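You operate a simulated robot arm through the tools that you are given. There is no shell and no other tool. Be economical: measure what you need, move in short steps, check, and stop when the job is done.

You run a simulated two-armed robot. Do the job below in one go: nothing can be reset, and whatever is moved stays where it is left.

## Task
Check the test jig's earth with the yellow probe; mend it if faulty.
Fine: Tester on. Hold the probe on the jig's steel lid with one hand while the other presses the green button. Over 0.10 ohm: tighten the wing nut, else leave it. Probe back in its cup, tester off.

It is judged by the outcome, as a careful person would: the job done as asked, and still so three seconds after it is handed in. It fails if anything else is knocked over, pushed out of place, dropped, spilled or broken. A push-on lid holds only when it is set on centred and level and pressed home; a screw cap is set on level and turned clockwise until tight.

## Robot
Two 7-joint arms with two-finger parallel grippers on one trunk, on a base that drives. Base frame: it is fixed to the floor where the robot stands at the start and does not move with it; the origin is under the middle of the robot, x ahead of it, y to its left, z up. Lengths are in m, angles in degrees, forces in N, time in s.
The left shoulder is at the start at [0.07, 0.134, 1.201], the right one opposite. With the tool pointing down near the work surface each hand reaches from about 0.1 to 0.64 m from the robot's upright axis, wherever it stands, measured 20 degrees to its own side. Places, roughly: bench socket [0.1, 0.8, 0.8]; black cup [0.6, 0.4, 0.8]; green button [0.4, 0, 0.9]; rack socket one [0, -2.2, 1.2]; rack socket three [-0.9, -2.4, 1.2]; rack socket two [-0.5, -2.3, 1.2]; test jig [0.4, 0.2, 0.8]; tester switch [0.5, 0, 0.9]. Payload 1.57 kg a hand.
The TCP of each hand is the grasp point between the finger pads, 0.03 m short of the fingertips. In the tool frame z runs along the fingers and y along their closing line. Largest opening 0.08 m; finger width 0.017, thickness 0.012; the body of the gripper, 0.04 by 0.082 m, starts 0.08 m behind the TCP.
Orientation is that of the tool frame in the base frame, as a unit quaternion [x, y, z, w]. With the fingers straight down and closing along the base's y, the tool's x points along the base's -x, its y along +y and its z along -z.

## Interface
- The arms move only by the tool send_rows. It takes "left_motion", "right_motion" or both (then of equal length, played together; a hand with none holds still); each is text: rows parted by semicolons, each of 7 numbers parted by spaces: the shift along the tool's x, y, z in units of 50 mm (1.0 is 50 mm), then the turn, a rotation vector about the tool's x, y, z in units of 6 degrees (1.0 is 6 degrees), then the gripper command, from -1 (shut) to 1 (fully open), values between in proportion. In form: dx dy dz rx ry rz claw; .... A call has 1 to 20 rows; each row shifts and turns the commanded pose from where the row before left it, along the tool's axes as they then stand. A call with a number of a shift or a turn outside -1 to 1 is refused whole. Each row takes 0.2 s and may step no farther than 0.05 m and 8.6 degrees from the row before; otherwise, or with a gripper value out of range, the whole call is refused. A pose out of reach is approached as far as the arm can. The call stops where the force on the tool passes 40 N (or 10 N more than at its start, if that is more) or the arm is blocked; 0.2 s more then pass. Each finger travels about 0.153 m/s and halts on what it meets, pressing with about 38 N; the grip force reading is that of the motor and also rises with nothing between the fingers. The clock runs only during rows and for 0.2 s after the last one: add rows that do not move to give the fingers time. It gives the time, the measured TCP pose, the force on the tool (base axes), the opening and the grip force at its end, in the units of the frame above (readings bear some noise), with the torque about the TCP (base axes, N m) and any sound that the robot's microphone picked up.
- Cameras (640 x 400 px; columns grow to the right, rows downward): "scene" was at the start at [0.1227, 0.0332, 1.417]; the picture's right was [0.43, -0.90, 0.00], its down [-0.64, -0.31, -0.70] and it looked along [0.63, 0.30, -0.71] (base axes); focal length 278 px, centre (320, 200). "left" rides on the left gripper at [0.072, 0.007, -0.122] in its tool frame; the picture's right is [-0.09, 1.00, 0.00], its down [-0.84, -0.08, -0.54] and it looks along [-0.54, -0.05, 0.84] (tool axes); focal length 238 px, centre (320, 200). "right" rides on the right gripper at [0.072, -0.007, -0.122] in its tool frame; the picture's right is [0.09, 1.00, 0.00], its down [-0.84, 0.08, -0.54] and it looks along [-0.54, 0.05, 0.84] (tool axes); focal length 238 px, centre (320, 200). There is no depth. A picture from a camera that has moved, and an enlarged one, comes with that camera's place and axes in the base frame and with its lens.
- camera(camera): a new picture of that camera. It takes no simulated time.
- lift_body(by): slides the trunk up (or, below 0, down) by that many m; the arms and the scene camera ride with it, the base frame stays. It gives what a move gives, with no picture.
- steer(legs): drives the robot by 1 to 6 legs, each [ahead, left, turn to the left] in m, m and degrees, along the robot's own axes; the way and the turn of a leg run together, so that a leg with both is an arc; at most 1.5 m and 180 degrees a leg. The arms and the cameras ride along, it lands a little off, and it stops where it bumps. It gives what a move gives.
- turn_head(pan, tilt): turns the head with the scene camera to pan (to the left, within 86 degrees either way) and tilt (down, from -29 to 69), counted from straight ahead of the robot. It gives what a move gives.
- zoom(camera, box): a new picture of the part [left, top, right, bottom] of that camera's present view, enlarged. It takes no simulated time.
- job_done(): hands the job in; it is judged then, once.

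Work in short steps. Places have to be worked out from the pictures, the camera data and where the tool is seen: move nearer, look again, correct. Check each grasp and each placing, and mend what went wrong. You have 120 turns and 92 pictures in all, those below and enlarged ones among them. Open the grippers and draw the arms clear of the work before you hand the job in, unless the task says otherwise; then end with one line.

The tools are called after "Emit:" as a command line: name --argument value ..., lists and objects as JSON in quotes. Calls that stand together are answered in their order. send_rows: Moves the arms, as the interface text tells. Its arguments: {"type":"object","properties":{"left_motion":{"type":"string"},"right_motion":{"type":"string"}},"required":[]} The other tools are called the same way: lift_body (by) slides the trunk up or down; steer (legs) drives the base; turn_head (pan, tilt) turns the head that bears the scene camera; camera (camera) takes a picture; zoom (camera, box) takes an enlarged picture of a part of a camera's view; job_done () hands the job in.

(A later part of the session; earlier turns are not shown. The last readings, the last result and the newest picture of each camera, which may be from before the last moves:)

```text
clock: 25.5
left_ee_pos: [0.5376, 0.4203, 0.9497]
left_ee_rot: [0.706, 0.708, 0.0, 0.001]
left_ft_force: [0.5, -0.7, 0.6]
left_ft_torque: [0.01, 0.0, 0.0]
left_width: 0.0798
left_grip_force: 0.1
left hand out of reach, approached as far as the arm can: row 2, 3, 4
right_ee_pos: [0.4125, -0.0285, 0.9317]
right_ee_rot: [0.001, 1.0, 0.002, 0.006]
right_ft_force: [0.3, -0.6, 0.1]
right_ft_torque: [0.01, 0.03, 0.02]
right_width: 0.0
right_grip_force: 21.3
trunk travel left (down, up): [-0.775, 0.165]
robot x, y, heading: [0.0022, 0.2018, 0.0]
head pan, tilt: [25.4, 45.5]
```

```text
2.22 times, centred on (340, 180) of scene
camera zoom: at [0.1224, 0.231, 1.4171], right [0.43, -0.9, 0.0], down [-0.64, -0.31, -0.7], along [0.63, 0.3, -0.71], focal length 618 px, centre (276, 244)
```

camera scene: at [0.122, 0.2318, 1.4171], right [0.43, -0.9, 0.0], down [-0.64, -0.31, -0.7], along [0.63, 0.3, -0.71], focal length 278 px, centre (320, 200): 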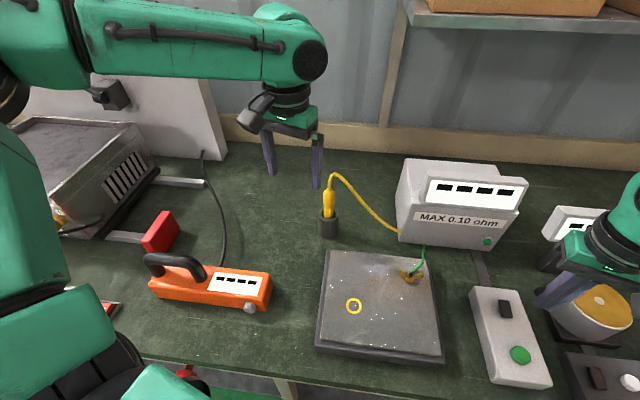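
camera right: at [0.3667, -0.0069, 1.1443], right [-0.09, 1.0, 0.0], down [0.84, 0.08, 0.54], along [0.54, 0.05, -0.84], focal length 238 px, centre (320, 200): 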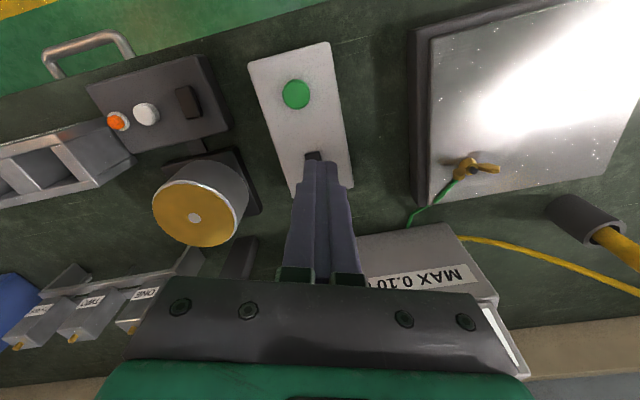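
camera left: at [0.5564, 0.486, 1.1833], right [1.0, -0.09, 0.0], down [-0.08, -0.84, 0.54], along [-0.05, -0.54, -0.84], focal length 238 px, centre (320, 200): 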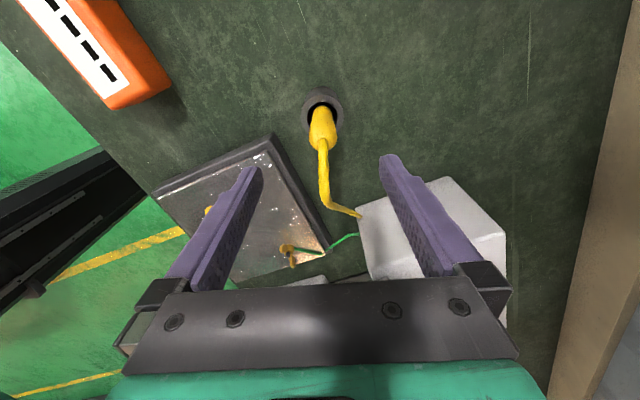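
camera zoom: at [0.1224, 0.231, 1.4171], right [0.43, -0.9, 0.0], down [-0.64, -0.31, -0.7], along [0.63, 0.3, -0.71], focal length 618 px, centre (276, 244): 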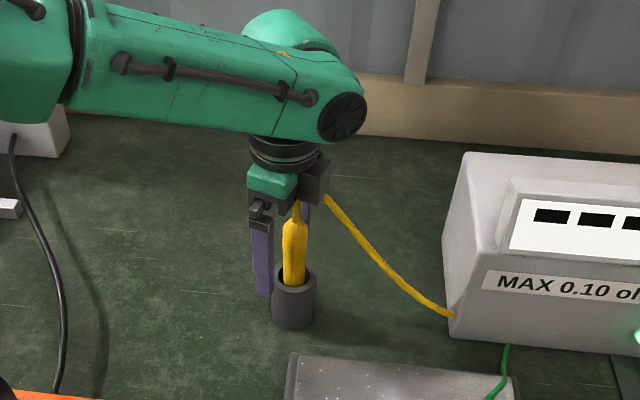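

The arm falls ~15 mm short in x here. I raise the hand again and check the clearance between robot and bench before driving a few cm ahead.

Emit:
send_rows --left_motion "0 0 -0.7 0 0 0 1; 0 0 -0.7 0 0 0 1; 0 0 -0.8 0 0 0 1; 0 0 0 0 0 0 1"

Emit:
turn_head --pan 0 --tilt 69

Emit:
camera --camera "scene"

```text
clock: 26.5
left_ee_pos: [0.5379, 0.422, 1.0626]
left_ee_rot: [0.706, 0.708, 0.001, 0.001]
left_ft_force: [0.0, -0.1, -0.4]
left_ft_torque: [0.0, 0.0, -0.02]
left_width: 0.0801
left_grip_force: 0.0
right_ee_pos: [0.4133, -0.0276, 0.9314]
right_ee_rot: [0.003, 1.0, 0.003, 0.006]
right_ft_force: [-1.0, 0.1, 0.1]
right_ft_torque: [0.01, 0.02, -0.01]
right_width: 0.0002
right_grip_force: 21.6
trunk travel left (down, up): [-0.775, 0.165]
robot x, y, heading: [0.0013, 0.1996, 0.3]
head pan, tilt: [25.4, 45.5]
```

```text
clock: 27.4
left_ee_pos: [0.5374, 0.4227, 1.0629]
left_ee_rot: [0.707, 0.708, 0.0, 0.0]
left_ft_force: [-0.2, -0.3, 0.1]
left_ft_torque: [0.01, 0.02, -0.03]
left_width: 0.08
left_grip_force: 0.0
right_ee_pos: [0.4122, -0.0279, 0.9315]
right_ee_rot: [0.002, 1.0, 0.003, 0.006]
right_ft_force: [0.8, -0.1, 0.6]
right_ft_torque: [0.01, -0.01, 0.01]
right_width: 0.0001
right_grip_force: 21.7
trunk travel left (down, up): [-0.775, 0.165]
robot x, y, heading: [-0.0003, 0.202, 0.2]
head pan, tilt: [0.0, 68.8]
```

```text
54 pictures are left
camera scene: at [0.1055, 0.1965, 1.3889], right [0.0, -1.0, 0.0], down [-0.93, 0.0, -0.36], along [0.36, 0.0, -0.93], focal length 278 px, centre (320, 200)
```

scene: 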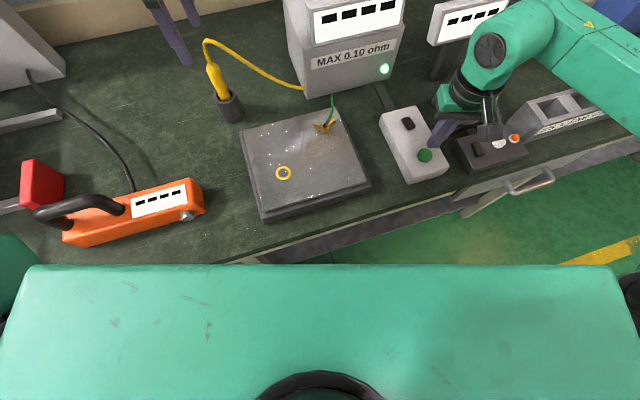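

The bench edge is close to the chest, so driving ahead is unwise. Instead I turn the left tool back (closing along y) and will tilt it ~36° forward, which gains reach and keeps clear of the cable.

Emit:
send_rows --left_motion "0 -0.1 0 0 0 -1 1; 0 -0.1 0 0 0 -1 1; 0 -0.1 0 0 0 -1 1; 0 -0.1 0 0 0 -1 1; 0 -0.1 0 0 0 -1 1; 0 0 0 0 0 -1 1; 0 0 0 0 0 -1 1; 0 0 0 0 0 -1 1; 0 0 0 0 0 -1 1; 0 0 0 0 0 -1 1; 0 0 0 0 0 -1 1; 0 0 0 0 0 -1 1; 0 0 0 0 0 -1 1; 0 0 0 0 0 -1 1; 0 0 0 0 0 -1 1; 0 0 0 0 0 0 1"

Emit:
send_rows --left_motion "0 0 0 0 -1 0 1; 0 0 0 0 -1 0 1; 0 0 0 0 -1 0 1; 0 0 0 0 -1 0 1; 0 0 0 0 -1 0 1; 0 0 0 0 -1 0 1; 0 0 0 0 0 0 1"

Emit:
turn_head --pan 15 --tilt 48

Emit:
camera --camera "left"

Emit:
camera --camera "scene"

```text
clock: 30.8
left_ee_pos: [0.5139, 0.4152, 1.0611]
left_ee_rot: [-0.002, 1.0, 0.0, 0.0]
left_ft_force: [0.0, 0.4, 0.4]
left_ft_torque: [0.02, 0.04, -0.02]
left_width: 0.0802
left_grip_force: 0.1
right_ee_pos: [0.4131, -0.0278, 0.9307]
right_ee_rot: [0.001, 1.0, 0.002, 0.007]
right_ft_force: [0.3, 0.9, 0.0]
right_ft_torque: [0.03, 0.05, 0.02]
right_width: 0.0
right_grip_force: 21.1
trunk travel left (down, up): [-0.775, 0.165]
robot x, y, heading: [-0.0031, 0.1944, 0.1]
head pan, tilt: [0.0, 68.8]
```

```text
clock: 32.4
left_ee_pos: [0.5131, 0.4152, 1.0623]
left_ee_rot: [-0.002, 0.951, 0.0, 0.31]
left_ft_force: [-0.4, 0.4, -0.1]
left_ft_torque: [0.02, 0.02, -0.03]
left_width: 0.0799
left_grip_force: 0.1
right_ee_pos: [0.4134, -0.0279, 0.9322]
right_ee_rot: [0.003, 1.0, 0.003, 0.006]
right_ft_force: [-0.6, 0.1, -0.7]
right_ft_torque: [0.0, 0.02, 0.02]
right_width: 0.0
right_grip_force: 21.0
trunk travel left (down, up): [-0.775, 0.165]
robot x, y, heading: [0.0018, 0.2004, 0.0]
head pan, tilt: [0.0, 68.8]
```

```text
clock: 33.3
left_ee_pos: [0.5122, 0.4159, 1.0621]
left_ee_rot: [0.0, 0.951, -0.001, 0.309]
left_ft_force: [-0.2, 0.3, 0.4]
left_ft_torque: [0.0, 0.01, 0.0]
left_width: 0.0799
left_grip_force: 0.0
right_ee_pos: [0.4126, -0.0276, 0.9324]
right_ee_rot: [0.001, 1.0, 0.002, 0.006]
right_ft_force: [0.4, -0.8, -0.8]
right_ft_torque: [-0.02, -0.03, 0.02]
right_width: 0.0
right_grip_force: 20.5
trunk travel left (down, up): [-0.775, 0.165]
robot x, y, heading: [0.0013, 0.1967, 0.1]
head pan, tilt: [15.0, 48.0]
```

```text
53 pictures are left
camera left: at [0.3827, 0.4223, 1.1198], right [0.07, 1.0, 0.05], down [0.36, -0.08, 0.93], along [0.93, -0.05, -0.36], focal length 238 px, centre (320, 200)
```

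left: 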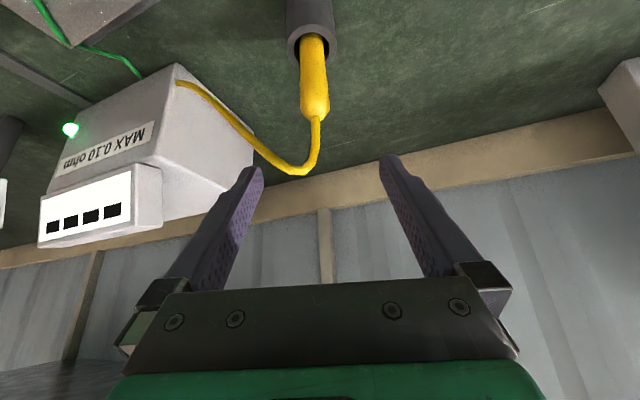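

```text
52 pictures are left
camera scene: at [0.1255, 0.2168, 1.4135], right [0.26, -0.97, 0.0], down [-0.72, -0.19, -0.67], along [0.65, 0.17, -0.74], focal length 278 px, centre (320, 200)
```

scene: 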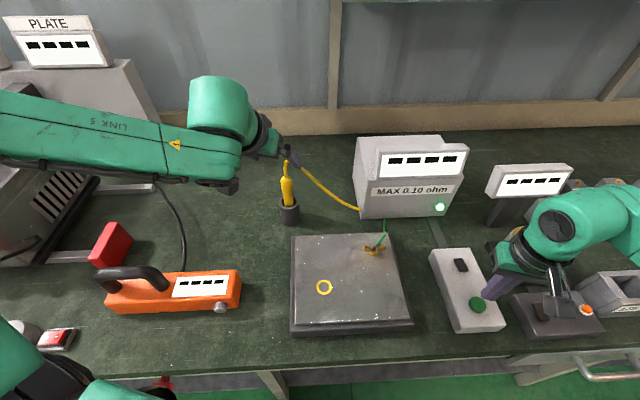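

Handle at z 0.94 estimated at (0.553,0.4135). I move in: first down/back along tool x, then along the fingers to TCP (0.553,0.4135,0.942).

Emit:
send_rows --left_motion "0.75 -0.04 0 0 0 0 1; 0 0 0.5 0 0 0 1; 0 0 0.5 0 0 0 1; 0 0 0.5 0 0 0 1; 0 0 0.5 0 0 0 1; 0 0 0.42 0 0 0 1; 0 0 0 0 0 0 1"

Emit:
camera --camera "left"

Emit:
zoom --camera "scene" --box '[200, 120, 380, 250]'

```text
clock: 34.9
left_ee_pos: [0.5531, 0.4137, 0.9436]
left_ee_rot: [0.0, 0.951, 0.0, 0.31]
left_ft_force: [0.0, 0.0, 0.0]
left_ft_torque: [0.02, 0.0, 0.01]
left_width: 0.0801
left_grip_force: 0.0
right_ee_pos: [0.4129, -0.0289, 0.9324]
right_ee_rot: [0.002, 1.0, 0.003, 0.007]
right_ft_force: [0.5, 0.7, 0.2]
right_ft_torque: [0.0, -0.03, -0.01]
right_width: 0.0
right_grip_force: 20.9
trunk travel left (down, up): [-0.775, 0.165]
robot x, y, heading: [0.0002, 0.1976, 0.2]
head pan, tilt: [15.0, 48.0]
```

```text
51 pictures are left
camera left: at [0.4239, 0.4199, 1.0003], right [0.07, 1.0, 0.05], down [0.36, -0.08, 0.93], along [0.93, -0.05, -0.36], focal length 238 px, centre (320, 200)
```

left: 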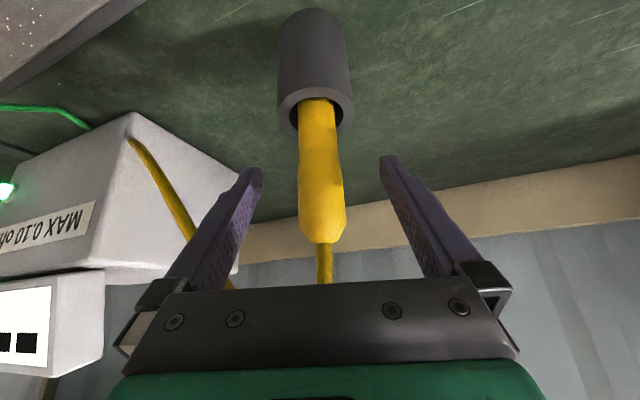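

```text
3.08 times, centred on (290, 185) of scene
camera zoom: at [0.1249, 0.217, 1.4136], right [0.26, -0.97, 0.0], down [-0.72, -0.19, -0.67], along [0.65, 0.17, -0.74], focal length 855 px, centre (412, 246)
```

zoom: 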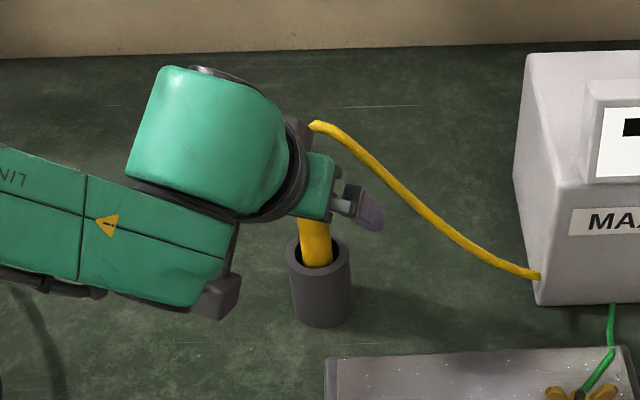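

The TCP projects onto the handle's middle. Close the left fingers.

Emit:
send_rows --left_motion "0 0 0 0 0 0 0.3; 0 0 0 0 0 0 -0.2; 0 0 0 0 0 0 -1; 0 0 0 0 0 0 -1; 0 0 0 0 0 0 -1"

Emit:
camera --camera "left"

```text
clock: 36.1
left_ee_pos: [0.5542, 0.4145, 0.9422]
left_ee_rot: [-0.001, 0.951, 0.0, 0.309]
left_ft_force: [-0.2, -1.3, -0.2]
left_ft_torque: [-0.01, 0.01, 0.01]
left_width: 0.0243
left_grip_force: 36.1
right_ee_pos: [0.4138, -0.0279, 0.9306]
right_ee_rot: [0.001, 1.0, 0.003, 0.006]
right_ft_force: [0.3, 0.2, -0.7]
right_ft_torque: [0.04, 0.02, -0.01]
right_width: 0.0
right_grip_force: 21.1
trunk travel left (down, up): [-0.775, 0.165]
robot x, y, heading: [0.0015, 0.1959, 0.1]
head pan, tilt: [15.0, 48.0]
```

```text
49 pictures are left
camera left: at [0.4242, 0.4199, 1.0002], right [0.07, 1.0, 0.05], down [0.36, -0.08, 0.93], along [0.93, -0.05, -0.36], focal length 238 px, centre (320, 200)
```

left: 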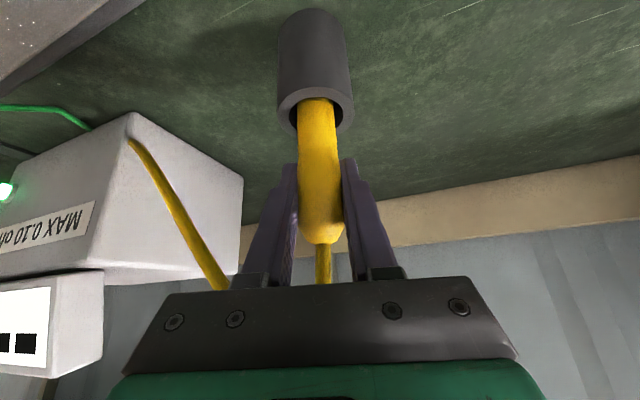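

Firm grasp at 24 mm. Lift straight up 0.12 m.

Emit:
send_rows --left_motion "-0.353 0 -0.486 0 0 0 -1; -0.353 0 -0.486 0 0 0 -1; -0.353 0 -0.486 0 0 0 -1; -0.353 0 -0.486 0 0 0 -1; 0 0 0 0 0 0 -1"

Emit:
camera --camera "left"

Emit:
camera --camera "scene"

```text
clock: 37.3
left_ee_pos: [0.5535, 0.4125, 1.0633]
left_ee_rot: [-0.001, 0.951, 0.001, 0.309]
left_ft_force: [-0.5, -1.3, -0.3]
left_ft_torque: [0.01, -0.01, -0.03]
left_width: 0.0242
left_grip_force: 36.1
right_ee_pos: [0.4133, -0.0273, 0.9321]
right_ee_rot: [0.002, 1.0, 0.003, 0.006]
right_ft_force: [-0.1, 0.5, 0.1]
right_ft_torque: [0.0, 0.02, 0.02]
right_width: 0.0
right_grip_force: 20.9
trunk travel left (down, up): [-0.775, 0.165]
robot x, y, heading: [0.005, 0.2002, 0.0]
head pan, tilt: [15.0, 48.0]
```

```text
48 pictures are left
camera left: at [0.4244, 0.4183, 1.1198], right [0.07, 1.0, 0.05], down [0.36, -0.08, 0.93], along [0.93, -0.05, -0.36], focal length 238 px, centre (320, 200)
```

left: 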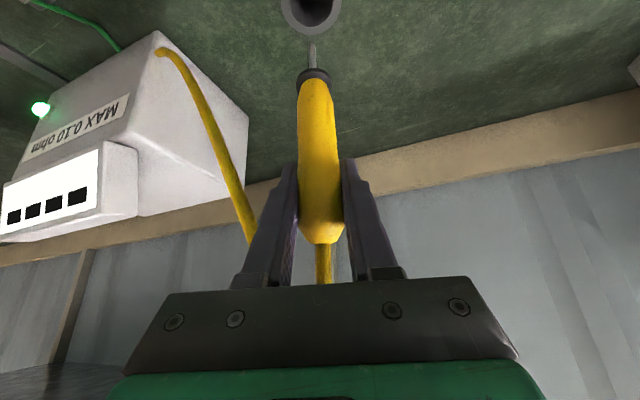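

```text
47 pictures are left
camera scene: at [0.1261, 0.217, 1.4135], right [0.26, -0.97, 0.0], down [-0.72, -0.19, -0.67], along [0.65, 0.17, -0.74], focal length 278 px, centre (320, 200)
```

scene: 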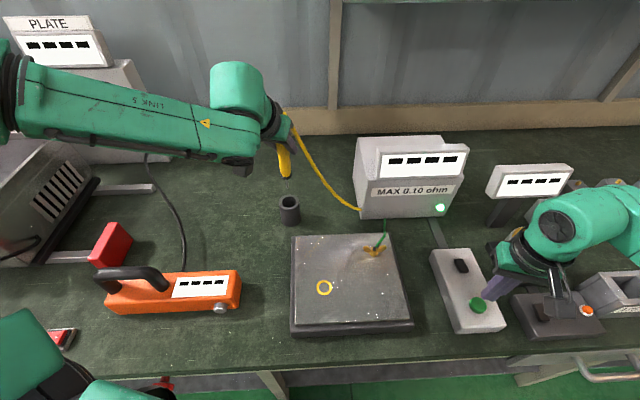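

The probe is out, straight in the grip, its tip about 0.115 m below the TCP. I carry it over the yellow ring on the lid at the same height.

Emit:
send_rows --left_motion "0.467 -0.452 -0.339 0 0 0 -1; 0.467 -0.452 -0.339 0 0 0 -1; 0.467 -0.452 -0.339 0 0 0 -1; 0.467 -0.452 -0.339 0 0 0 -1; 0.467 -0.452 -0.339 0 0 0 -1; 0.467 -0.452 -0.339 0 0 0 -1; 0 0 0 0 0 0 -1"

Emit:
camera --camera "left"

Emit:
camera --camera "scene"

```text
clock: 38.9
left_ee_pos: [0.4562, 0.3356, 1.061]
left_ee_rot: [-0.001, 0.951, 0.0, 0.309]
left_ft_force: [1.0, 0.4, -1.5]
left_ft_torque: [0.0, -0.01, 0.02]
left_width: 0.0243
left_grip_force: 36.1
left hand out of reach, approached as far as the arm can: row 4, 5, 6
right_ee_pos: [0.4126, -0.0271, 0.9326]
right_ee_rot: [0.001, 1.0, 0.002, 0.006]
right_ft_force: [-0.6, 0.2, 0.0]
right_ft_torque: [-0.01, -0.01, 0.0]
right_width: 0.0
right_grip_force: 21.6
trunk travel left (down, up): [-0.775, 0.165]
robot x, y, heading: [-0.0007, 0.1976, -0.1]
head pan, tilt: [15.0, 48.0]
```

```text
46 pictures are left
camera left: at [0.3263, 0.3415, 1.1184], right [0.07, 1.0, 0.05], down [0.36, -0.08, 0.93], along [0.93, -0.05, -0.36], focal length 238 px, centre (320, 200)
```

left: 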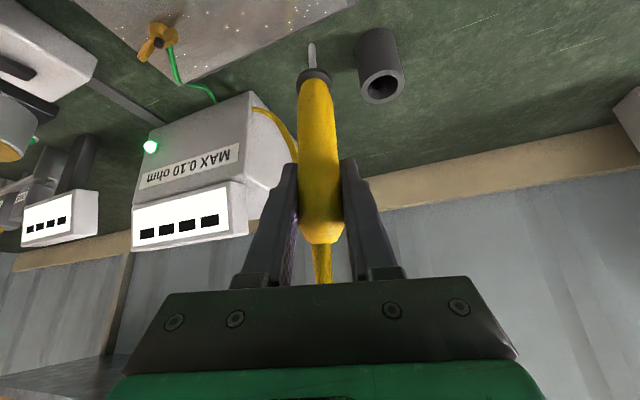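

```text
45 pictures are left
camera scene: at [0.1257, 0.2169, 1.4135], right [0.26, -0.97, 0.0], down [-0.72, -0.19, -0.67], along [0.65, 0.17, -0.74], focal length 278 px, centre (320, 200)
```

scene: 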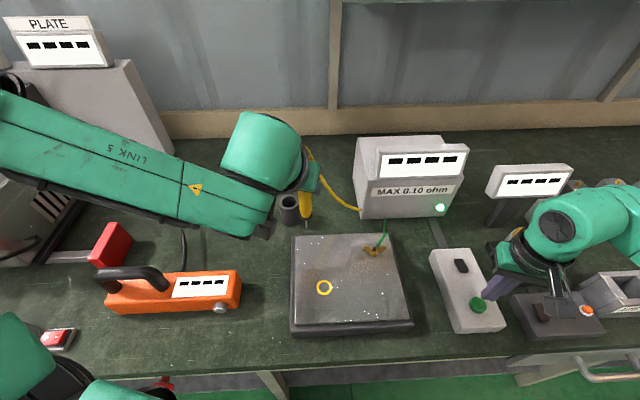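

With the tilt the arm can't come that near. Untilting the hand by 24° swings the probe tip back toward the ring (probe leaning), so I do that and finish the sideways move.

Emit:
send_rows --left_motion "0 -0.29 0 0 1 0 -1; 0 -0.29 0 0 1 0 -1; 0 -0.29 0 0 1 0 -1; 0 -0.29 0 0 1 0 -1; 0 0 0 0 0 0 -1"

Emit:
camera --camera "left"

Emit:
camera --camera "scene"

```text
clock: 40.1
left_ee_pos: [0.4585, 0.2787, 1.0636]
left_ee_rot: [-0.001, 0.995, 0.0, 0.103]
left_ft_force: [-0.7, 0.4, -1.2]
left_ft_torque: [-0.02, -0.03, 0.01]
left_width: 0.0242
left_grip_force: 36.6
right_ee_pos: [0.4118, -0.0269, 0.9317]
right_ee_rot: [0.001, 1.0, 0.003, 0.008]
right_ft_force: [-0.1, 0.2, 0.3]
right_ft_torque: [0.0, 0.0, 0.0]
right_width: 0.0
right_grip_force: 21.2
trunk travel left (down, up): [-0.775, 0.165]
robot x, y, heading: [-0.0034, 0.1992, -0.0]
head pan, tilt: [15.0, 48.0]
```

```text
44 pictures are left
camera left: at [0.3632, 0.2853, 1.1688], right [0.09, 1.0, 0.02], down [0.71, -0.08, 0.7], along [0.7, -0.05, -0.71], focal length 238 px, centre (320, 200)
```

left: 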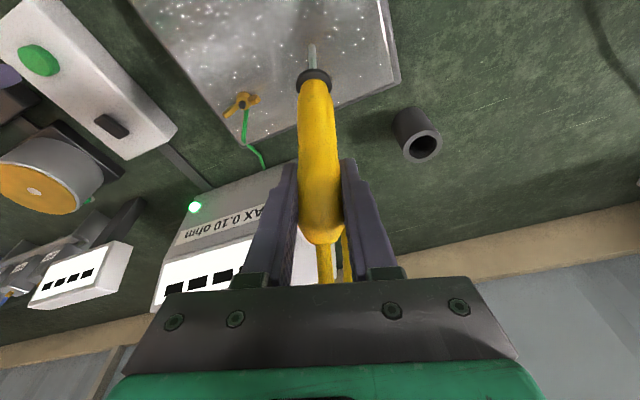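

```text
43 pictures are left
camera scene: at [0.125, 0.2168, 1.4136], right [0.26, -0.97, 0.0], down [-0.72, -0.19, -0.67], along [0.65, 0.17, -0.74], focal length 278 px, centre (320, 200)
```

scene: 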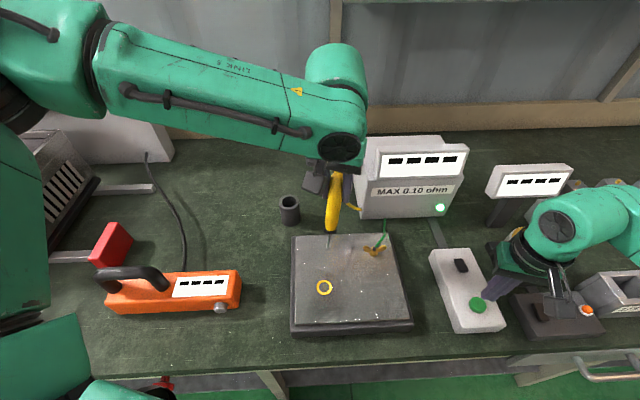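

Tip estimated at ~(0.403,0.279,0.963); ring at (0.371,0.275). I move the tip over the ring and down to ~1.5 cm above the lid.

Emit:
send_rows --left_motion "0.323 -0.027 0.525 0 0 0 -1; 0.323 -0.027 0.525 0 0 0 -1; 0.323 -0.027 0.525 0 0 0 -1; 0 0 0 0 0 0 -1"

Emit:
zoom --camera "scene" --box '[270, 190, 430, 350]'

Emit:
zoom --camera "left" --box '[220, 0, 420, 130]'

```text
clock: 41.1
left_ee_pos: [0.4288, 0.2737, 0.9787]
left_ee_rot: [0.0, 0.994, -0.001, 0.107]
left_ft_force: [7.0, 2.1, 22.6]
left_ft_torque: [0.1, 0.41, -0.04]
left_width: 0.0248
left_grip_force: 36.6
right_ee_pos: [0.4132, -0.0289, 0.9324]
right_ee_rot: [0.001, 1.0, 0.002, 0.007]
right_ft_force: [0.0, 0.2, 0.7]
right_ft_torque: [0.01, -0.02, -0.04]
right_width: 0.0
right_grip_force: 21.8
trunk travel left (down, up): [-0.775, 0.165]
robot x, y, heading: [-0.0014, 0.1921, 0.1]
head pan, tilt: [15.0, 48.0]
```

```text
2.50 times, centred on (350, 270) of scene
camera zoom: at [0.1247, 0.216, 1.4141], right [0.26, -0.97, 0.0], down [-0.72, -0.19, -0.67], along [0.65, 0.17, -0.74], focal length 695 px, centre (245, 25)
```

zoom: 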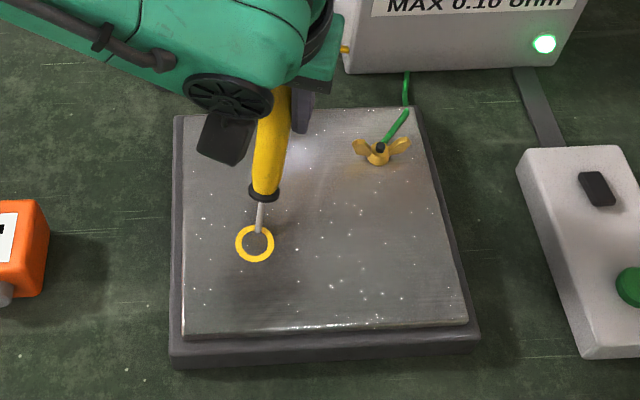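

```text
3.08 times, centred on (320, 65) of left
camera zoom: at [0.333, 0.2806, 1.0825], right [0.09, 1.0, 0.02], down [0.7, -0.07, 0.71], along [0.71, -0.05, -0.7], focal length 733 px, centre (320, 615)
```

zoom: 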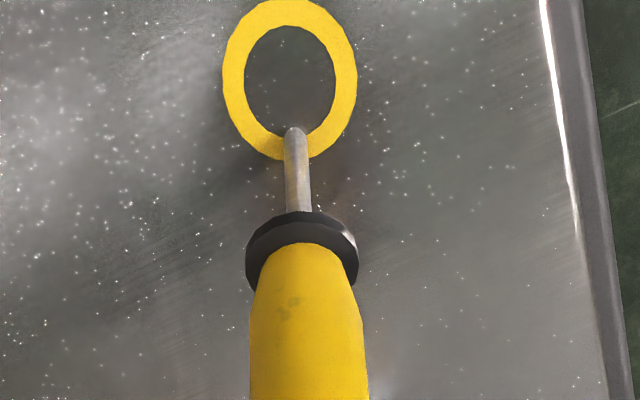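

The tip already touches at 22 N, just on the ring's far inner edge. I lift a centimetre, shift 1 cm toward the robot to the ring's middle, and touch down more lightly.

Emit:
send_rows --left_motion "-0.05 0 -0.235 0 0 0 -1; 0.196 -0.02 -0.042 0 0 0 -1; 0.02 0 0.1 0 0 0 -1; 0.015 0 0.06 0 0 0 -1; 0.008 0 0.04 0 0 0 -1; 0 0 0 0 0 0 -1"

Emit:
zoom --camera "left" --box '[220, 0, 420, 130]'

```text
clock: 42.5
left_ee_pos: [0.4161, 0.2744, 0.9767]
left_ee_rot: [0.0, 0.994, 0.0, 0.105]
left_ft_force: [0.1, -0.5, -1.5]
left_ft_torque: [0.01, 0.0, 0.0]
left_width: 0.0241
left_grip_force: 36.5
right_ee_pos: [0.4136, -0.0281, 0.9309]
right_ee_rot: [0.002, 1.0, 0.002, 0.006]
right_ft_force: [-0.3, 0.2, -0.2]
right_ft_torque: [-0.01, 0.02, -0.02]
right_width: 0.0
right_grip_force: 21.4
trunk travel left (down, up): [-0.775, 0.165]
robot x, y, heading: [0.0012, 0.1945, 0.0]
head pan, tilt: [15.0, 48.0]
```

```text
3.08 times, centred on (320, 65) of left
camera zoom: at [0.3209, 0.2799, 1.083], right [0.09, 1.0, 0.02], down [0.71, -0.08, 0.7], along [0.7, -0.05, -0.71], focal length 733 px, centre (320, 615)
```

zoom: 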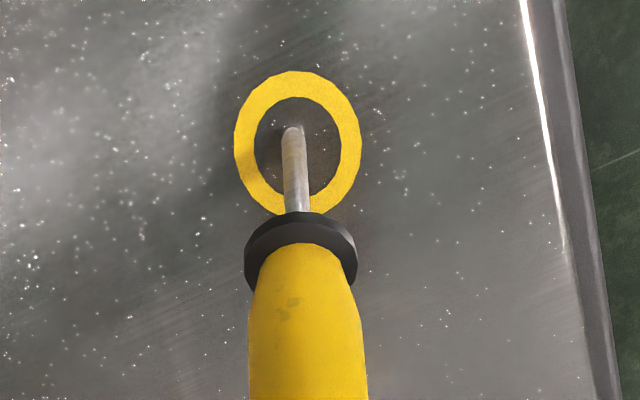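

Tip is now inside the ring, just above the lid. Lower 3 mm in small steps.

Emit:
send_rows --left_motion "0.004 0 0.02 0 0 0 -1; 0.004 0 0.02 0 0 0 -1; 0.004 0 0.02 0 0 0 -1; 0 0 0 0 0 0 -1"

```text
clock: 43.5
left_ee_pos: [0.4176, 0.2734, 0.9759]
left_ee_rot: [-0.001, 0.994, 0.0, 0.107]
left_ft_force: [1.7, 1.7, 16.3]
left_ft_torque: [0.18, 0.6, -0.11]
left_width: 0.0243
left_grip_force: 36.1
right_ee_pos: [0.4118, -0.0276, 0.9333]
right_ee_rot: [0.002, 1.0, 0.002, 0.007]
right_ft_force: [0.6, 0.5, -0.1]
right_ft_torque: [-0.01, 0.01, 0.02]
right_width: 0.0
right_grip_force: 20.7
trunk travel left (down, up): [-0.775, 0.165]
robot x, y, heading: [0.0027, 0.1982, 0.2]
head pan, tilt: [15.0, 48.0]
```

Steady contact at 16 N. Now press the green button with the right hand to TCP z≈0.897 and hold it.

Emit:
send_rows --right_motion "0 0 0.3 0 0 0 -1; 0 0 0.2 0 0 0 -1; 0 0 0.1 0 0 0 -1; 0 0 0.06 0 0 0 -1; 0 0 0.04 0 0 0 -1; 0 0 0.02 0 0 0 -1; 0 0 0 0 0 0 -1; 0 0 0 0 0 0 -1; 0 0 0 0 0 0 -1; 0 0 0 0 0 0 -1; 0 0 0 0 0 0 -1; 0 0 0 0 0 0 -1"

Emit:
zoom --camera "scene" --box '[340, 120, 520, 320]'

```text
clock: 46.1
left_ee_pos: [0.4162, 0.2735, 0.9763]
left_ee_rot: [-0.001, 0.994, 0.0, 0.107]
left_ft_force: [8.3, 0.6, 23.0]
left_ft_torque: [0.07, 0.31, -0.03]
left_width: 0.0243
left_grip_force: 36.1
right_ee_pos: [0.4109, -0.0259, 0.8949]
right_ee_rot: [0.002, 1.0, 0.003, 0.008]
right_ft_force: [4.1, -3.1, 13.4]
right_ft_torque: [-0.13, -0.1, 0.02]
right_width: 0.0003
right_grip_force: 21.0
trunk travel left (down, up): [-0.775, 0.165]
robot x, y, heading: [0.0016, 0.2007, -0.0]
head pan, tilt: [15.0, 48.0]
heard: click
```

```text
2.00 times, centred on (430, 220) of scene
camera zoom: at [0.1241, 0.2165, 1.4138], right [0.26, -0.97, 0.0], down [-0.72, -0.19, -0.67], along [0.65, 0.17, -0.74], focal length 556 px, centre (100, 160)
```

zoom: 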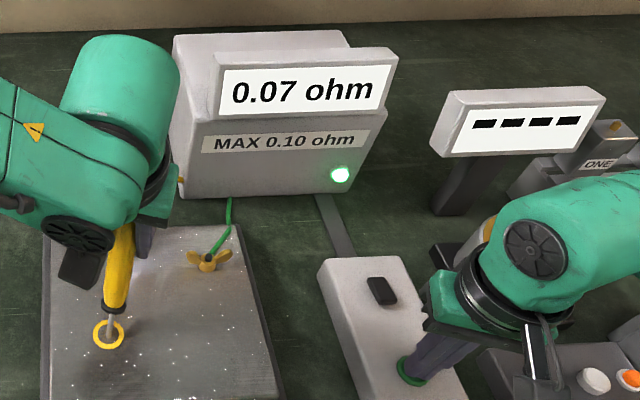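

The display reads 0.07 ohm. I hold a second longer to confirm the reading is settled.

Emit:
send_rows --right_motion "0 0 0 0 0 0 -1; 0 0 0 0 0 0 -1; 0 0 0 0 0 0 -1; 0 0 0 0 0 0 -1; 0 0 0 0 0 0 -1; 0 0 0 0 0 0 -1; 0 0 0 0 0 0 -1; 0 0 0 0 0 0 -1"

Emit:
zoom --camera "scene" --box '[340, 120, 520, 320]'

```text
clock: 47.9
left_ee_pos: [0.4161, 0.273, 0.9765]
left_ee_rot: [-0.001, 0.994, 0.001, 0.106]
left_ft_force: [8.1, 0.0, 20.5]
left_ft_torque: [-0.02, 0.27, 0.01]
left_width: 0.0242
left_grip_force: 36.2
right_ee_pos: [0.4094, -0.0271, 0.8944]
right_ee_rot: [0.002, 1.0, 0.002, 0.008]
right_ft_force: [2.7, -0.8, 12.9]
right_ft_torque: [-0.04, -0.02, 0.01]
right_width: 0.0001
right_grip_force: 21.7
trunk travel left (down, up): [-0.775, 0.165]
robot x, y, heading: [0.0017, 0.1993, 0.1]
head pan, tilt: [15.0, 48.0]
```

```text
2.00 times, centred on (430, 220) of scene
camera zoom: at [0.1238, 0.2168, 1.4138], right [0.26, -0.97, 0.0], down [-0.72, -0.19, -0.67], along [0.65, 0.17, -0.74], focal length 556 px, centre (100, 160)
```

zoom: 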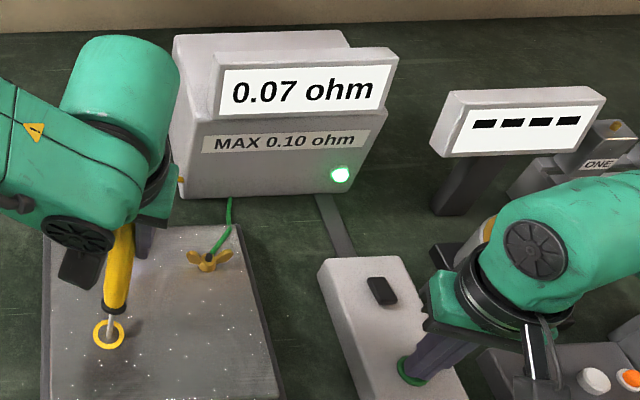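

The reading stays at 0.07 ohm, below 0.10, so the wing nut is left alone. I release the button and lift the probe.

Emit:
send_rows --left_motion "-0.094 0 -0.44 0 0 0 -1; -0.094 0 -0.44 0 0 0 -1; -0.094 0 -0.44 0 0 0 -1; -0.094 0 -0.44 0 0 0 -1; -0.4 0.1 0 0 0 0 -1; -0.4 0 0 0 0 0 -1; 0 0 0 0 0 0 -1" --right_motion "0 0 -0.4 0 0 0 -1; 0 0 -0.4 0 0 0 -1; 0 0 -0.4 0 0 0 -1; 0 0 0 0 0 0 -1; 0 0 0 0 0 0 -1; 0 0 0 0 0 0 -1; 0 0 0 0 0 0 -1"

```text
clock: 49.5
left_ee_pos: [0.4577, 0.28, 1.0725]
left_ee_rot: [-0.001, 0.994, 0.001, 0.105]
left_ft_force: [0.1, 1.4, -0.5]
left_ft_torque: [0.0, -0.05, 0.05]
left_width: 0.024
left_grip_force: 36.0
right_ee_pos: [0.4096, -0.0249, 0.9543]
right_ee_rot: [0.002, 1.0, 0.003, 0.007]
right_ft_force: [1.2, 0.2, -0.2]
right_ft_torque: [0.01, -0.01, 0.0]
right_width: 0.0
right_grip_force: 21.0
trunk travel left (down, up): [-0.775, 0.165]
robot x, y, heading: [-0.0009, 0.1966, 0.2]
head pan, tilt: [15.0, 48.0]
```

Tilt the hand back to 36° while moving left, then go over the cup and check alignment.

Emit:
send_rows --left_motion "0 0.285 0 0 -1 0 -1; 0 0.285 0 0 -1 0 -1; 0 0.285 0 0 -1 0 -1; 0 0.285 0 0 -1 0 -1; -0.386 0.38 0.281 0 0 0 -1; -0.386 0.38 0.281 0 0 0 -1; -0.386 0.38 0.281 0 0 0 -1; -0.386 0.38 0.281 0 0 0 -1; 0 0 0 0 0 0 -1"

Emit:
camera --camera "left"

Emit:
zoom --camera "scene" --box '[230, 90, 390, 240]'

```text
clock: 51.5
left_ee_pos: [0.5512, 0.4125, 1.0741]
left_ee_rot: [0.0, 0.951, 0.0, 0.309]
left_ft_force: [-0.5, 0.4, -0.5]
left_ft_torque: [-0.03, 0.0, -0.01]
left_width: 0.0243
left_grip_force: 36.1
right_ee_pos: [0.4105, -0.0262, 0.9551]
right_ee_rot: [0.002, 1.0, 0.003, 0.007]
right_ft_force: [-0.4, -0.2, 0.2]
right_ft_torque: [0.05, -0.02, 0.02]
right_width: 0.0
right_grip_force: 21.0
trunk travel left (down, up): [-0.775, 0.165]
robot x, y, heading: [0.0008, 0.2001, -0.1]
head pan, tilt: [15.0, 48.0]
```

```text
37 pictures are left
camera left: at [0.4215, 0.4184, 1.1305], right [0.07, 1.0, 0.05], down [0.36, -0.08, 0.93], along [0.93, -0.05, -0.36], focal length 238 px, centre (320, 200)
```

left: 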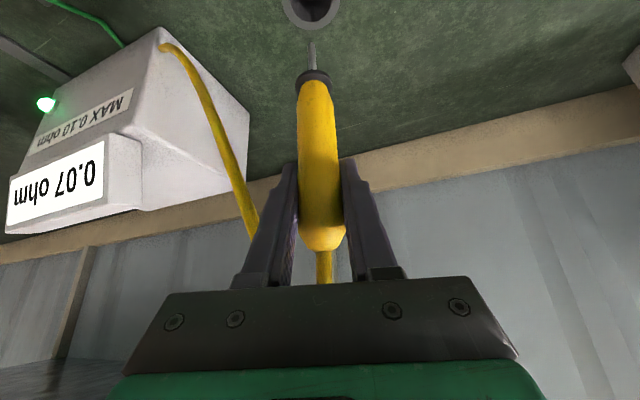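

```text
2.67 times, centred on (310, 165) of scene
camera zoom: at [0.1254, 0.2167, 1.4136], right [0.26, -0.97, 0.0], down [-0.72, -0.19, -0.67], along [0.65, 0.17, -0.74], focal length 741 px, centre (347, 293)
```

zoom: 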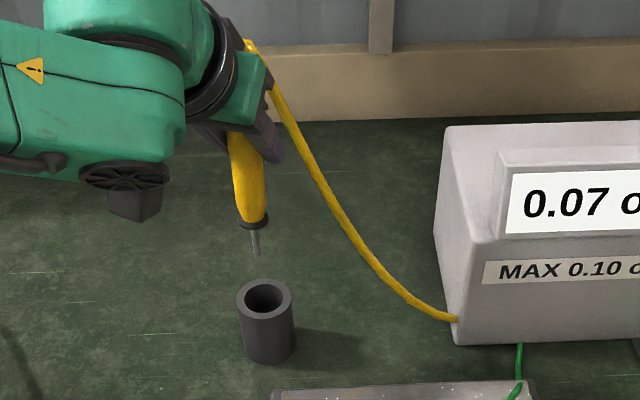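

Alignment matches the pick-up pose within 3 mm. I correct that and lower halfway, checking entry into the cup.

Emit:
send_rows --left_motion "-0.04 0.03 0.03 0 0 0 -1; 0.2 0 0.28 0 0 0 -1; 0.2 0 0.28 0 0 0 -1; 0.2 0 0.28 0 0 0 -1; 0.2 0 0.28 0 0 0 -1; 0 0 0 0 0 0 -1"

Emit:
zoom --camera "left" --box '[250, 0, 390, 130]'

Emit:
zoom --camera "scene" --box '[230, 90, 390, 240]'

```text
clock: 52.9
left_ee_pos: [0.5532, 0.4122, 1.0042]
left_ee_rot: [-0.001, 0.951, 0.0, 0.309]
left_ft_force: [-0.4, -0.2, -0.9]
left_ft_torque: [-0.01, 0.02, -0.03]
left_width: 0.0245
left_grip_force: 36.3
right_ee_pos: [0.4105, -0.0264, 0.9554]
right_ee_rot: [0.002, 1.0, 0.002, 0.006]
right_ft_force: [-0.7, 0.9, 0.4]
right_ft_torque: [-0.02, -0.02, 0.0]
right_width: 0.0
right_grip_force: 21.3
trunk travel left (down, up): [-0.775, 0.165]
robot x, y, heading: [0.002, 0.1964, 0.2]
head pan, tilt: [15.0, 48.0]
```

```text
3.08 times, centred on (320, 65) of left
camera zoom: at [0.4241, 0.4188, 1.0614], right [0.07, 1.0, 0.05], down [0.36, -0.08, 0.93], along [0.93, -0.05, -0.36], focal length 733 px, centre (320, 615)
```

zoom: 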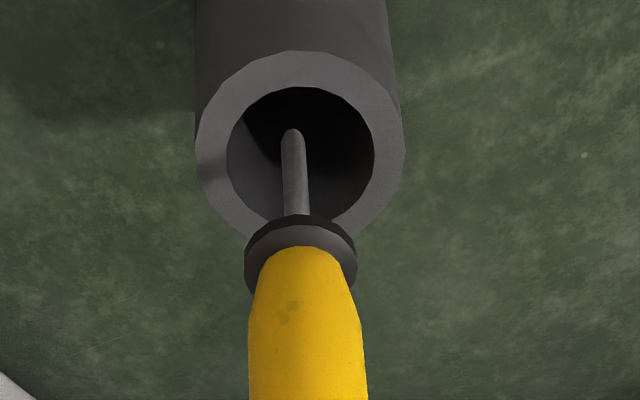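

```text
2.67 times, centred on (310, 165) of scene
camera zoom: at [0.1256, 0.2168, 1.4136], right [0.26, -0.97, 0.0], down [-0.72, -0.19, -0.67], along [0.65, 0.17, -0.74], focal length 741 px, centre (347, 293)
```

zoom: 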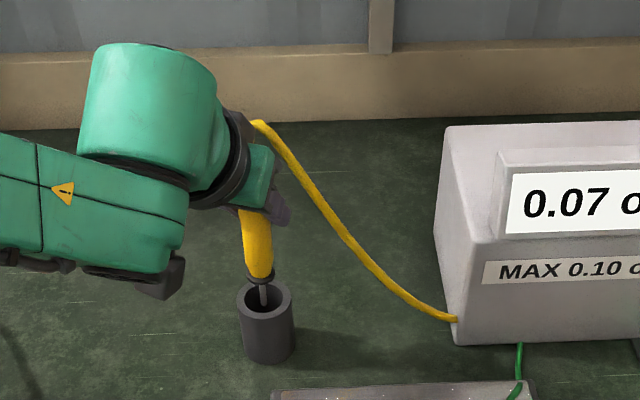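

The tip enters the cup; nudge +2 mm in y and lower the rest gently.

Emit:
send_rows --left_motion "0.12 0.04 0.16 0 0 0 -1; 0.12 0 0.16 0 0 0 -1; 0.12 0 0.16 0 0 0 -1; 0.12 0 0.16 0 0 0 -1; 0.1 0 0.14 0 0 0 -1; 0.06 0 0.08 0 0 0 -1; 0 0 0 0 0 0 -1"

Emit:
camera --camera "left"

```text
clock: 54.5
left_ee_pos: [0.5551, 0.4152, 0.9507]
left_ee_rot: [-0.001, 0.951, 0.0, 0.309]
left_ft_force: [0.2, 0.4, -0.3]
left_ft_torque: [0.01, -0.03, 0.0]
left_width: 0.0244
left_grip_force: 36.1
right_ee_pos: [0.4102, -0.0255, 0.9539]
right_ee_rot: [0.002, 1.0, 0.002, 0.006]
right_ft_force: [-0.3, 0.4, -0.5]
right_ft_torque: [-0.01, 0.0, 0.01]
right_width: 0.0001
right_grip_force: 21.3
trunk travel left (down, up): [-0.775, 0.165]
robot x, y, heading: [0.0022, 0.2, 0.2]
head pan, tilt: [15.0, 48.0]
```

```text
33 pictures are left
camera left: at [0.4253, 0.4211, 1.0079], right [0.07, 1.0, 0.05], down [0.36, -0.08, 0.93], along [0.93, -0.05, -0.36], focal length 238 px, centre (320, 200)
```

left: 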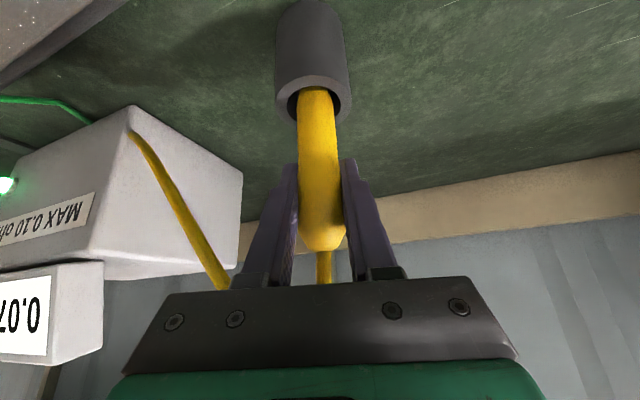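

Going down cleanly. Continue 2 mm at a time to feel for the cup's bottom.

Emit:
send_rows --left_motion "0.0235 0 0.0324 0 0 0 -1; 0.0235 0 0.0324 0 0 0 -1; 0.0235 0 0.0324 0 0 0 -1; 0.0235 0 0.0324 0 0 0 -1; 0 0 0 0 0 0 -1"

```text
clock: 55.7
left_ee_pos: [0.554, 0.416, 0.9431]
left_ee_rot: [-0.001, 0.951, 0.0, 0.309]
left_ft_force: [-0.1, 0.3, -1.0]
left_ft_torque: [0.0, 0.0, -0.01]
left_width: 0.0243
left_grip_force: 36.1
right_ee_pos: [0.4104, -0.0243, 0.9548]
right_ee_rot: [0.002, 1.0, 0.003, 0.007]
right_ft_force: [0.0, -0.1, 0.2]
right_ft_torque: [0.03, 0.01, 0.03]
right_width: 0.0
right_grip_force: 21.5
trunk travel left (down, up): [-0.775, 0.165]
robot x, y, heading: [0.0016, 0.1967, 0.0]
head pan, tilt: [15.0, 48.0]
```

No contact yet; a few more small steps.

Emit:
send_rows --left_motion "0.0235 0 0.0324 0 0 0 -1; 0.0235 0 0.0324 0 0 0 -1; 0.0176 0 0.0243 0 0 0 -1; 0 0 0 0 0 0 -1"

```text
clock: 56.7
left_ee_pos: [0.5548, 0.4161, 0.939]
left_ee_rot: [-0.001, 0.951, 0.0, 0.31]
left_ft_force: [0.9, 1.1, 7.7]
left_ft_torque: [0.16, -0.03, -0.01]
left_width: 0.0243
left_grip_force: 36.1
right_ee_pos: [0.4093, -0.0256, 0.9551]
right_ee_rot: [0.001, 1.0, 0.003, 0.008]
right_ft_force: [0.1, -0.3, -0.3]
right_ft_torque: [-0.02, 0.01, -0.01]
right_width: 0.0
right_grip_force: 20.9
trunk travel left (down, up): [-0.775, 0.165]
robot x, y, heading: [-0.0014, 0.1962, -0.1]
head pan, tilt: [15.0, 48.0]
```

Bottom felt (7.7 N) — probe is seated. Open gently, then withdraw backward along the fingers.

Emit:
send_rows --left_motion "0 0 0 0 0 0 -0.2; 0 0 0 0 0 0 0.1; 0 0 0 0 0 0 0.5; 0 0 0 0 0 0 1; 0 0 0 0 0 0 1"

Emit:
camera --camera "left"

```text
clock: 57.9
left_ee_pos: [0.554, 0.4162, 0.9369]
left_ee_rot: [-0.001, 0.951, 0.001, 0.309]
left_ft_force: [0.4, 0.3, -0.6]
left_ft_torque: [0.04, -0.02, 0.04]
left_width: 0.0799
left_grip_force: 0.0
right_ee_pos: [0.4108, -0.0257, 0.9535]
right_ee_rot: [0.001, 1.0, 0.002, 0.006]
right_ft_force: [0.5, -0.6, 0.2]
right_ft_torque: [0.01, -0.03, 0.0]
right_width: 0.0
right_grip_force: 21.6
trunk travel left (down, up): [-0.775, 0.165]
robot x, y, heading: [-0.0026, 0.1963, -0.0]
head pan, tilt: [15.0, 48.0]
```

```text
32 pictures are left
camera left: at [0.4249, 0.422, 0.9948], right [0.07, 1.0, 0.05], down [0.36, -0.08, 0.93], along [0.93, -0.05, -0.36], focal length 238 px, centre (320, 200)
```

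left: 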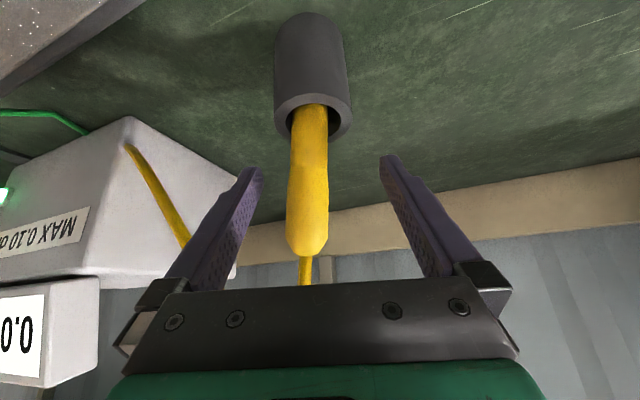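

Probe stands in its cup. I withdraw the left hand back along its fingers, and bring the right hand over the rocker's near end (off side).

Emit:
send_rows --left_motion "0 0 -0.5 0 0 0 1; 0 0 -0.5 0 0 0 1; 0 0 -0.6 0 0 0 1; 0 0 -0.7 0 0 0 1; 0 0 -0.7 0 0 0 1; 0 0 0 0 0 0 1" --right_motion "-0.44 0.137 0 0 0 0 -1; -0.44 0.137 0 0 0 0 -1; -0.44 0.137 0 0 0 0 -1; 0 0 0.5 0 0 0 -1; 0 0 0.24 0 0 0 -1; 0 0 0 0 0 0 -1"

Emit:
camera --camera "scene"

```text
clock: 59.3
left_ee_pos: [0.466, 0.4176, 1.0595]
left_ee_rot: [-0.001, 0.951, 0.001, 0.308]
left_ft_force: [0.5, 0.2, -0.7]
left_ft_torque: [0.01, -0.02, 0.02]
left_width: 0.0801
left_grip_force: 0.1
right_ee_pos: [0.4784, -0.007, 0.9167]
right_ee_rot: [0.002, 1.0, 0.002, 0.006]
right_ft_force: [0.6, 0.3, 0.4]
right_ft_torque: [0.05, 0.02, 0.01]
right_width: 0.0003
right_grip_force: 21.6
trunk travel left (down, up): [-0.775, 0.165]
robot x, y, heading: [0.0013, 0.1955, -0.0]
head pan, tilt: [15.0, 48.0]
```

```text
31 pictures are left
camera scene: at [0.1266, 0.217, 1.4134], right [0.26, -0.97, 0.0], down [-0.72, -0.19, -0.67], along [0.65, 0.17, -0.74], focal length 278 px, centre (320, 200)
```

scene: 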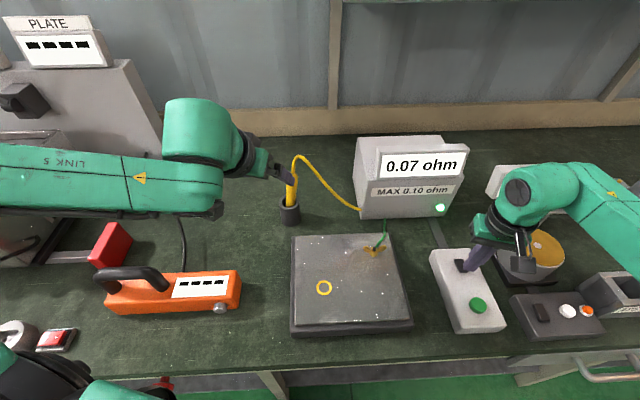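

Press the near end down in 2 mm steps.

Emit:
send_rows --right_motion "0.04 0 0.06 0 0 0 -1; 0 0 0.06 0 0 0 -1; 0 0 0.06 0 0 0 -1; 0 0 0.05 0 0 0 -1; 0 0 0.04 0 0 0 -1; 0 0 0.04 0 0 0 -1; 0 0 0 0 0 0 -1"

Emit:
zoom --camera "scene" --box '[340, 120, 520, 340]'

```text
clock: 60.9
left_ee_pos: [0.4667, 0.4154, 1.0597]
left_ee_rot: [-0.001, 0.951, 0.0, 0.309]
left_ft_force: [0.1, 0.8, 0.8]
left_ft_torque: [0.01, -0.01, 0.02]
left_width: 0.0799
left_grip_force: 0.0
right_ee_pos: [0.4747, -0.0065, 0.9013]
right_ee_rot: [0.001, 1.0, 0.003, 0.006]
right_ft_force: [-0.2, 0.6, 0.5]
right_ft_torque: [-0.03, -0.03, 0.02]
right_width: 0.0001
right_grip_force: 20.8
trunk travel left (down, up): [-0.775, 0.165]
robot x, y, heading: [0.0024, 0.1958, 0.0]
head pan, tilt: [15.0, 48.0]
```

```text
1.82 times, centred on (430, 230) of scene
camera zoom: at [0.1261, 0.2168, 1.4135], right [0.26, -0.97, 0.0], down [-0.72, -0.19, -0.67], along [0.65, 0.17, -0.74], focal length 505 px, centre (120, 146)
```

zoom: 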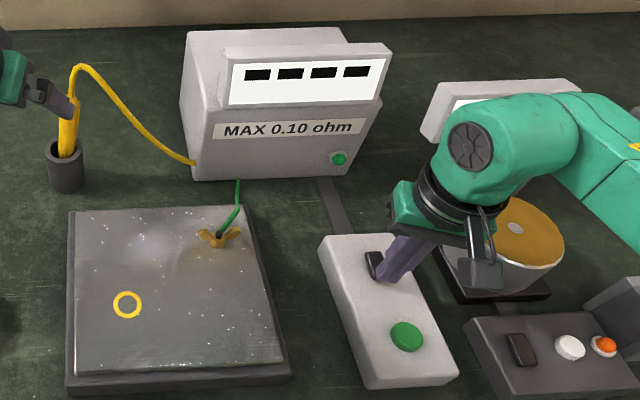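

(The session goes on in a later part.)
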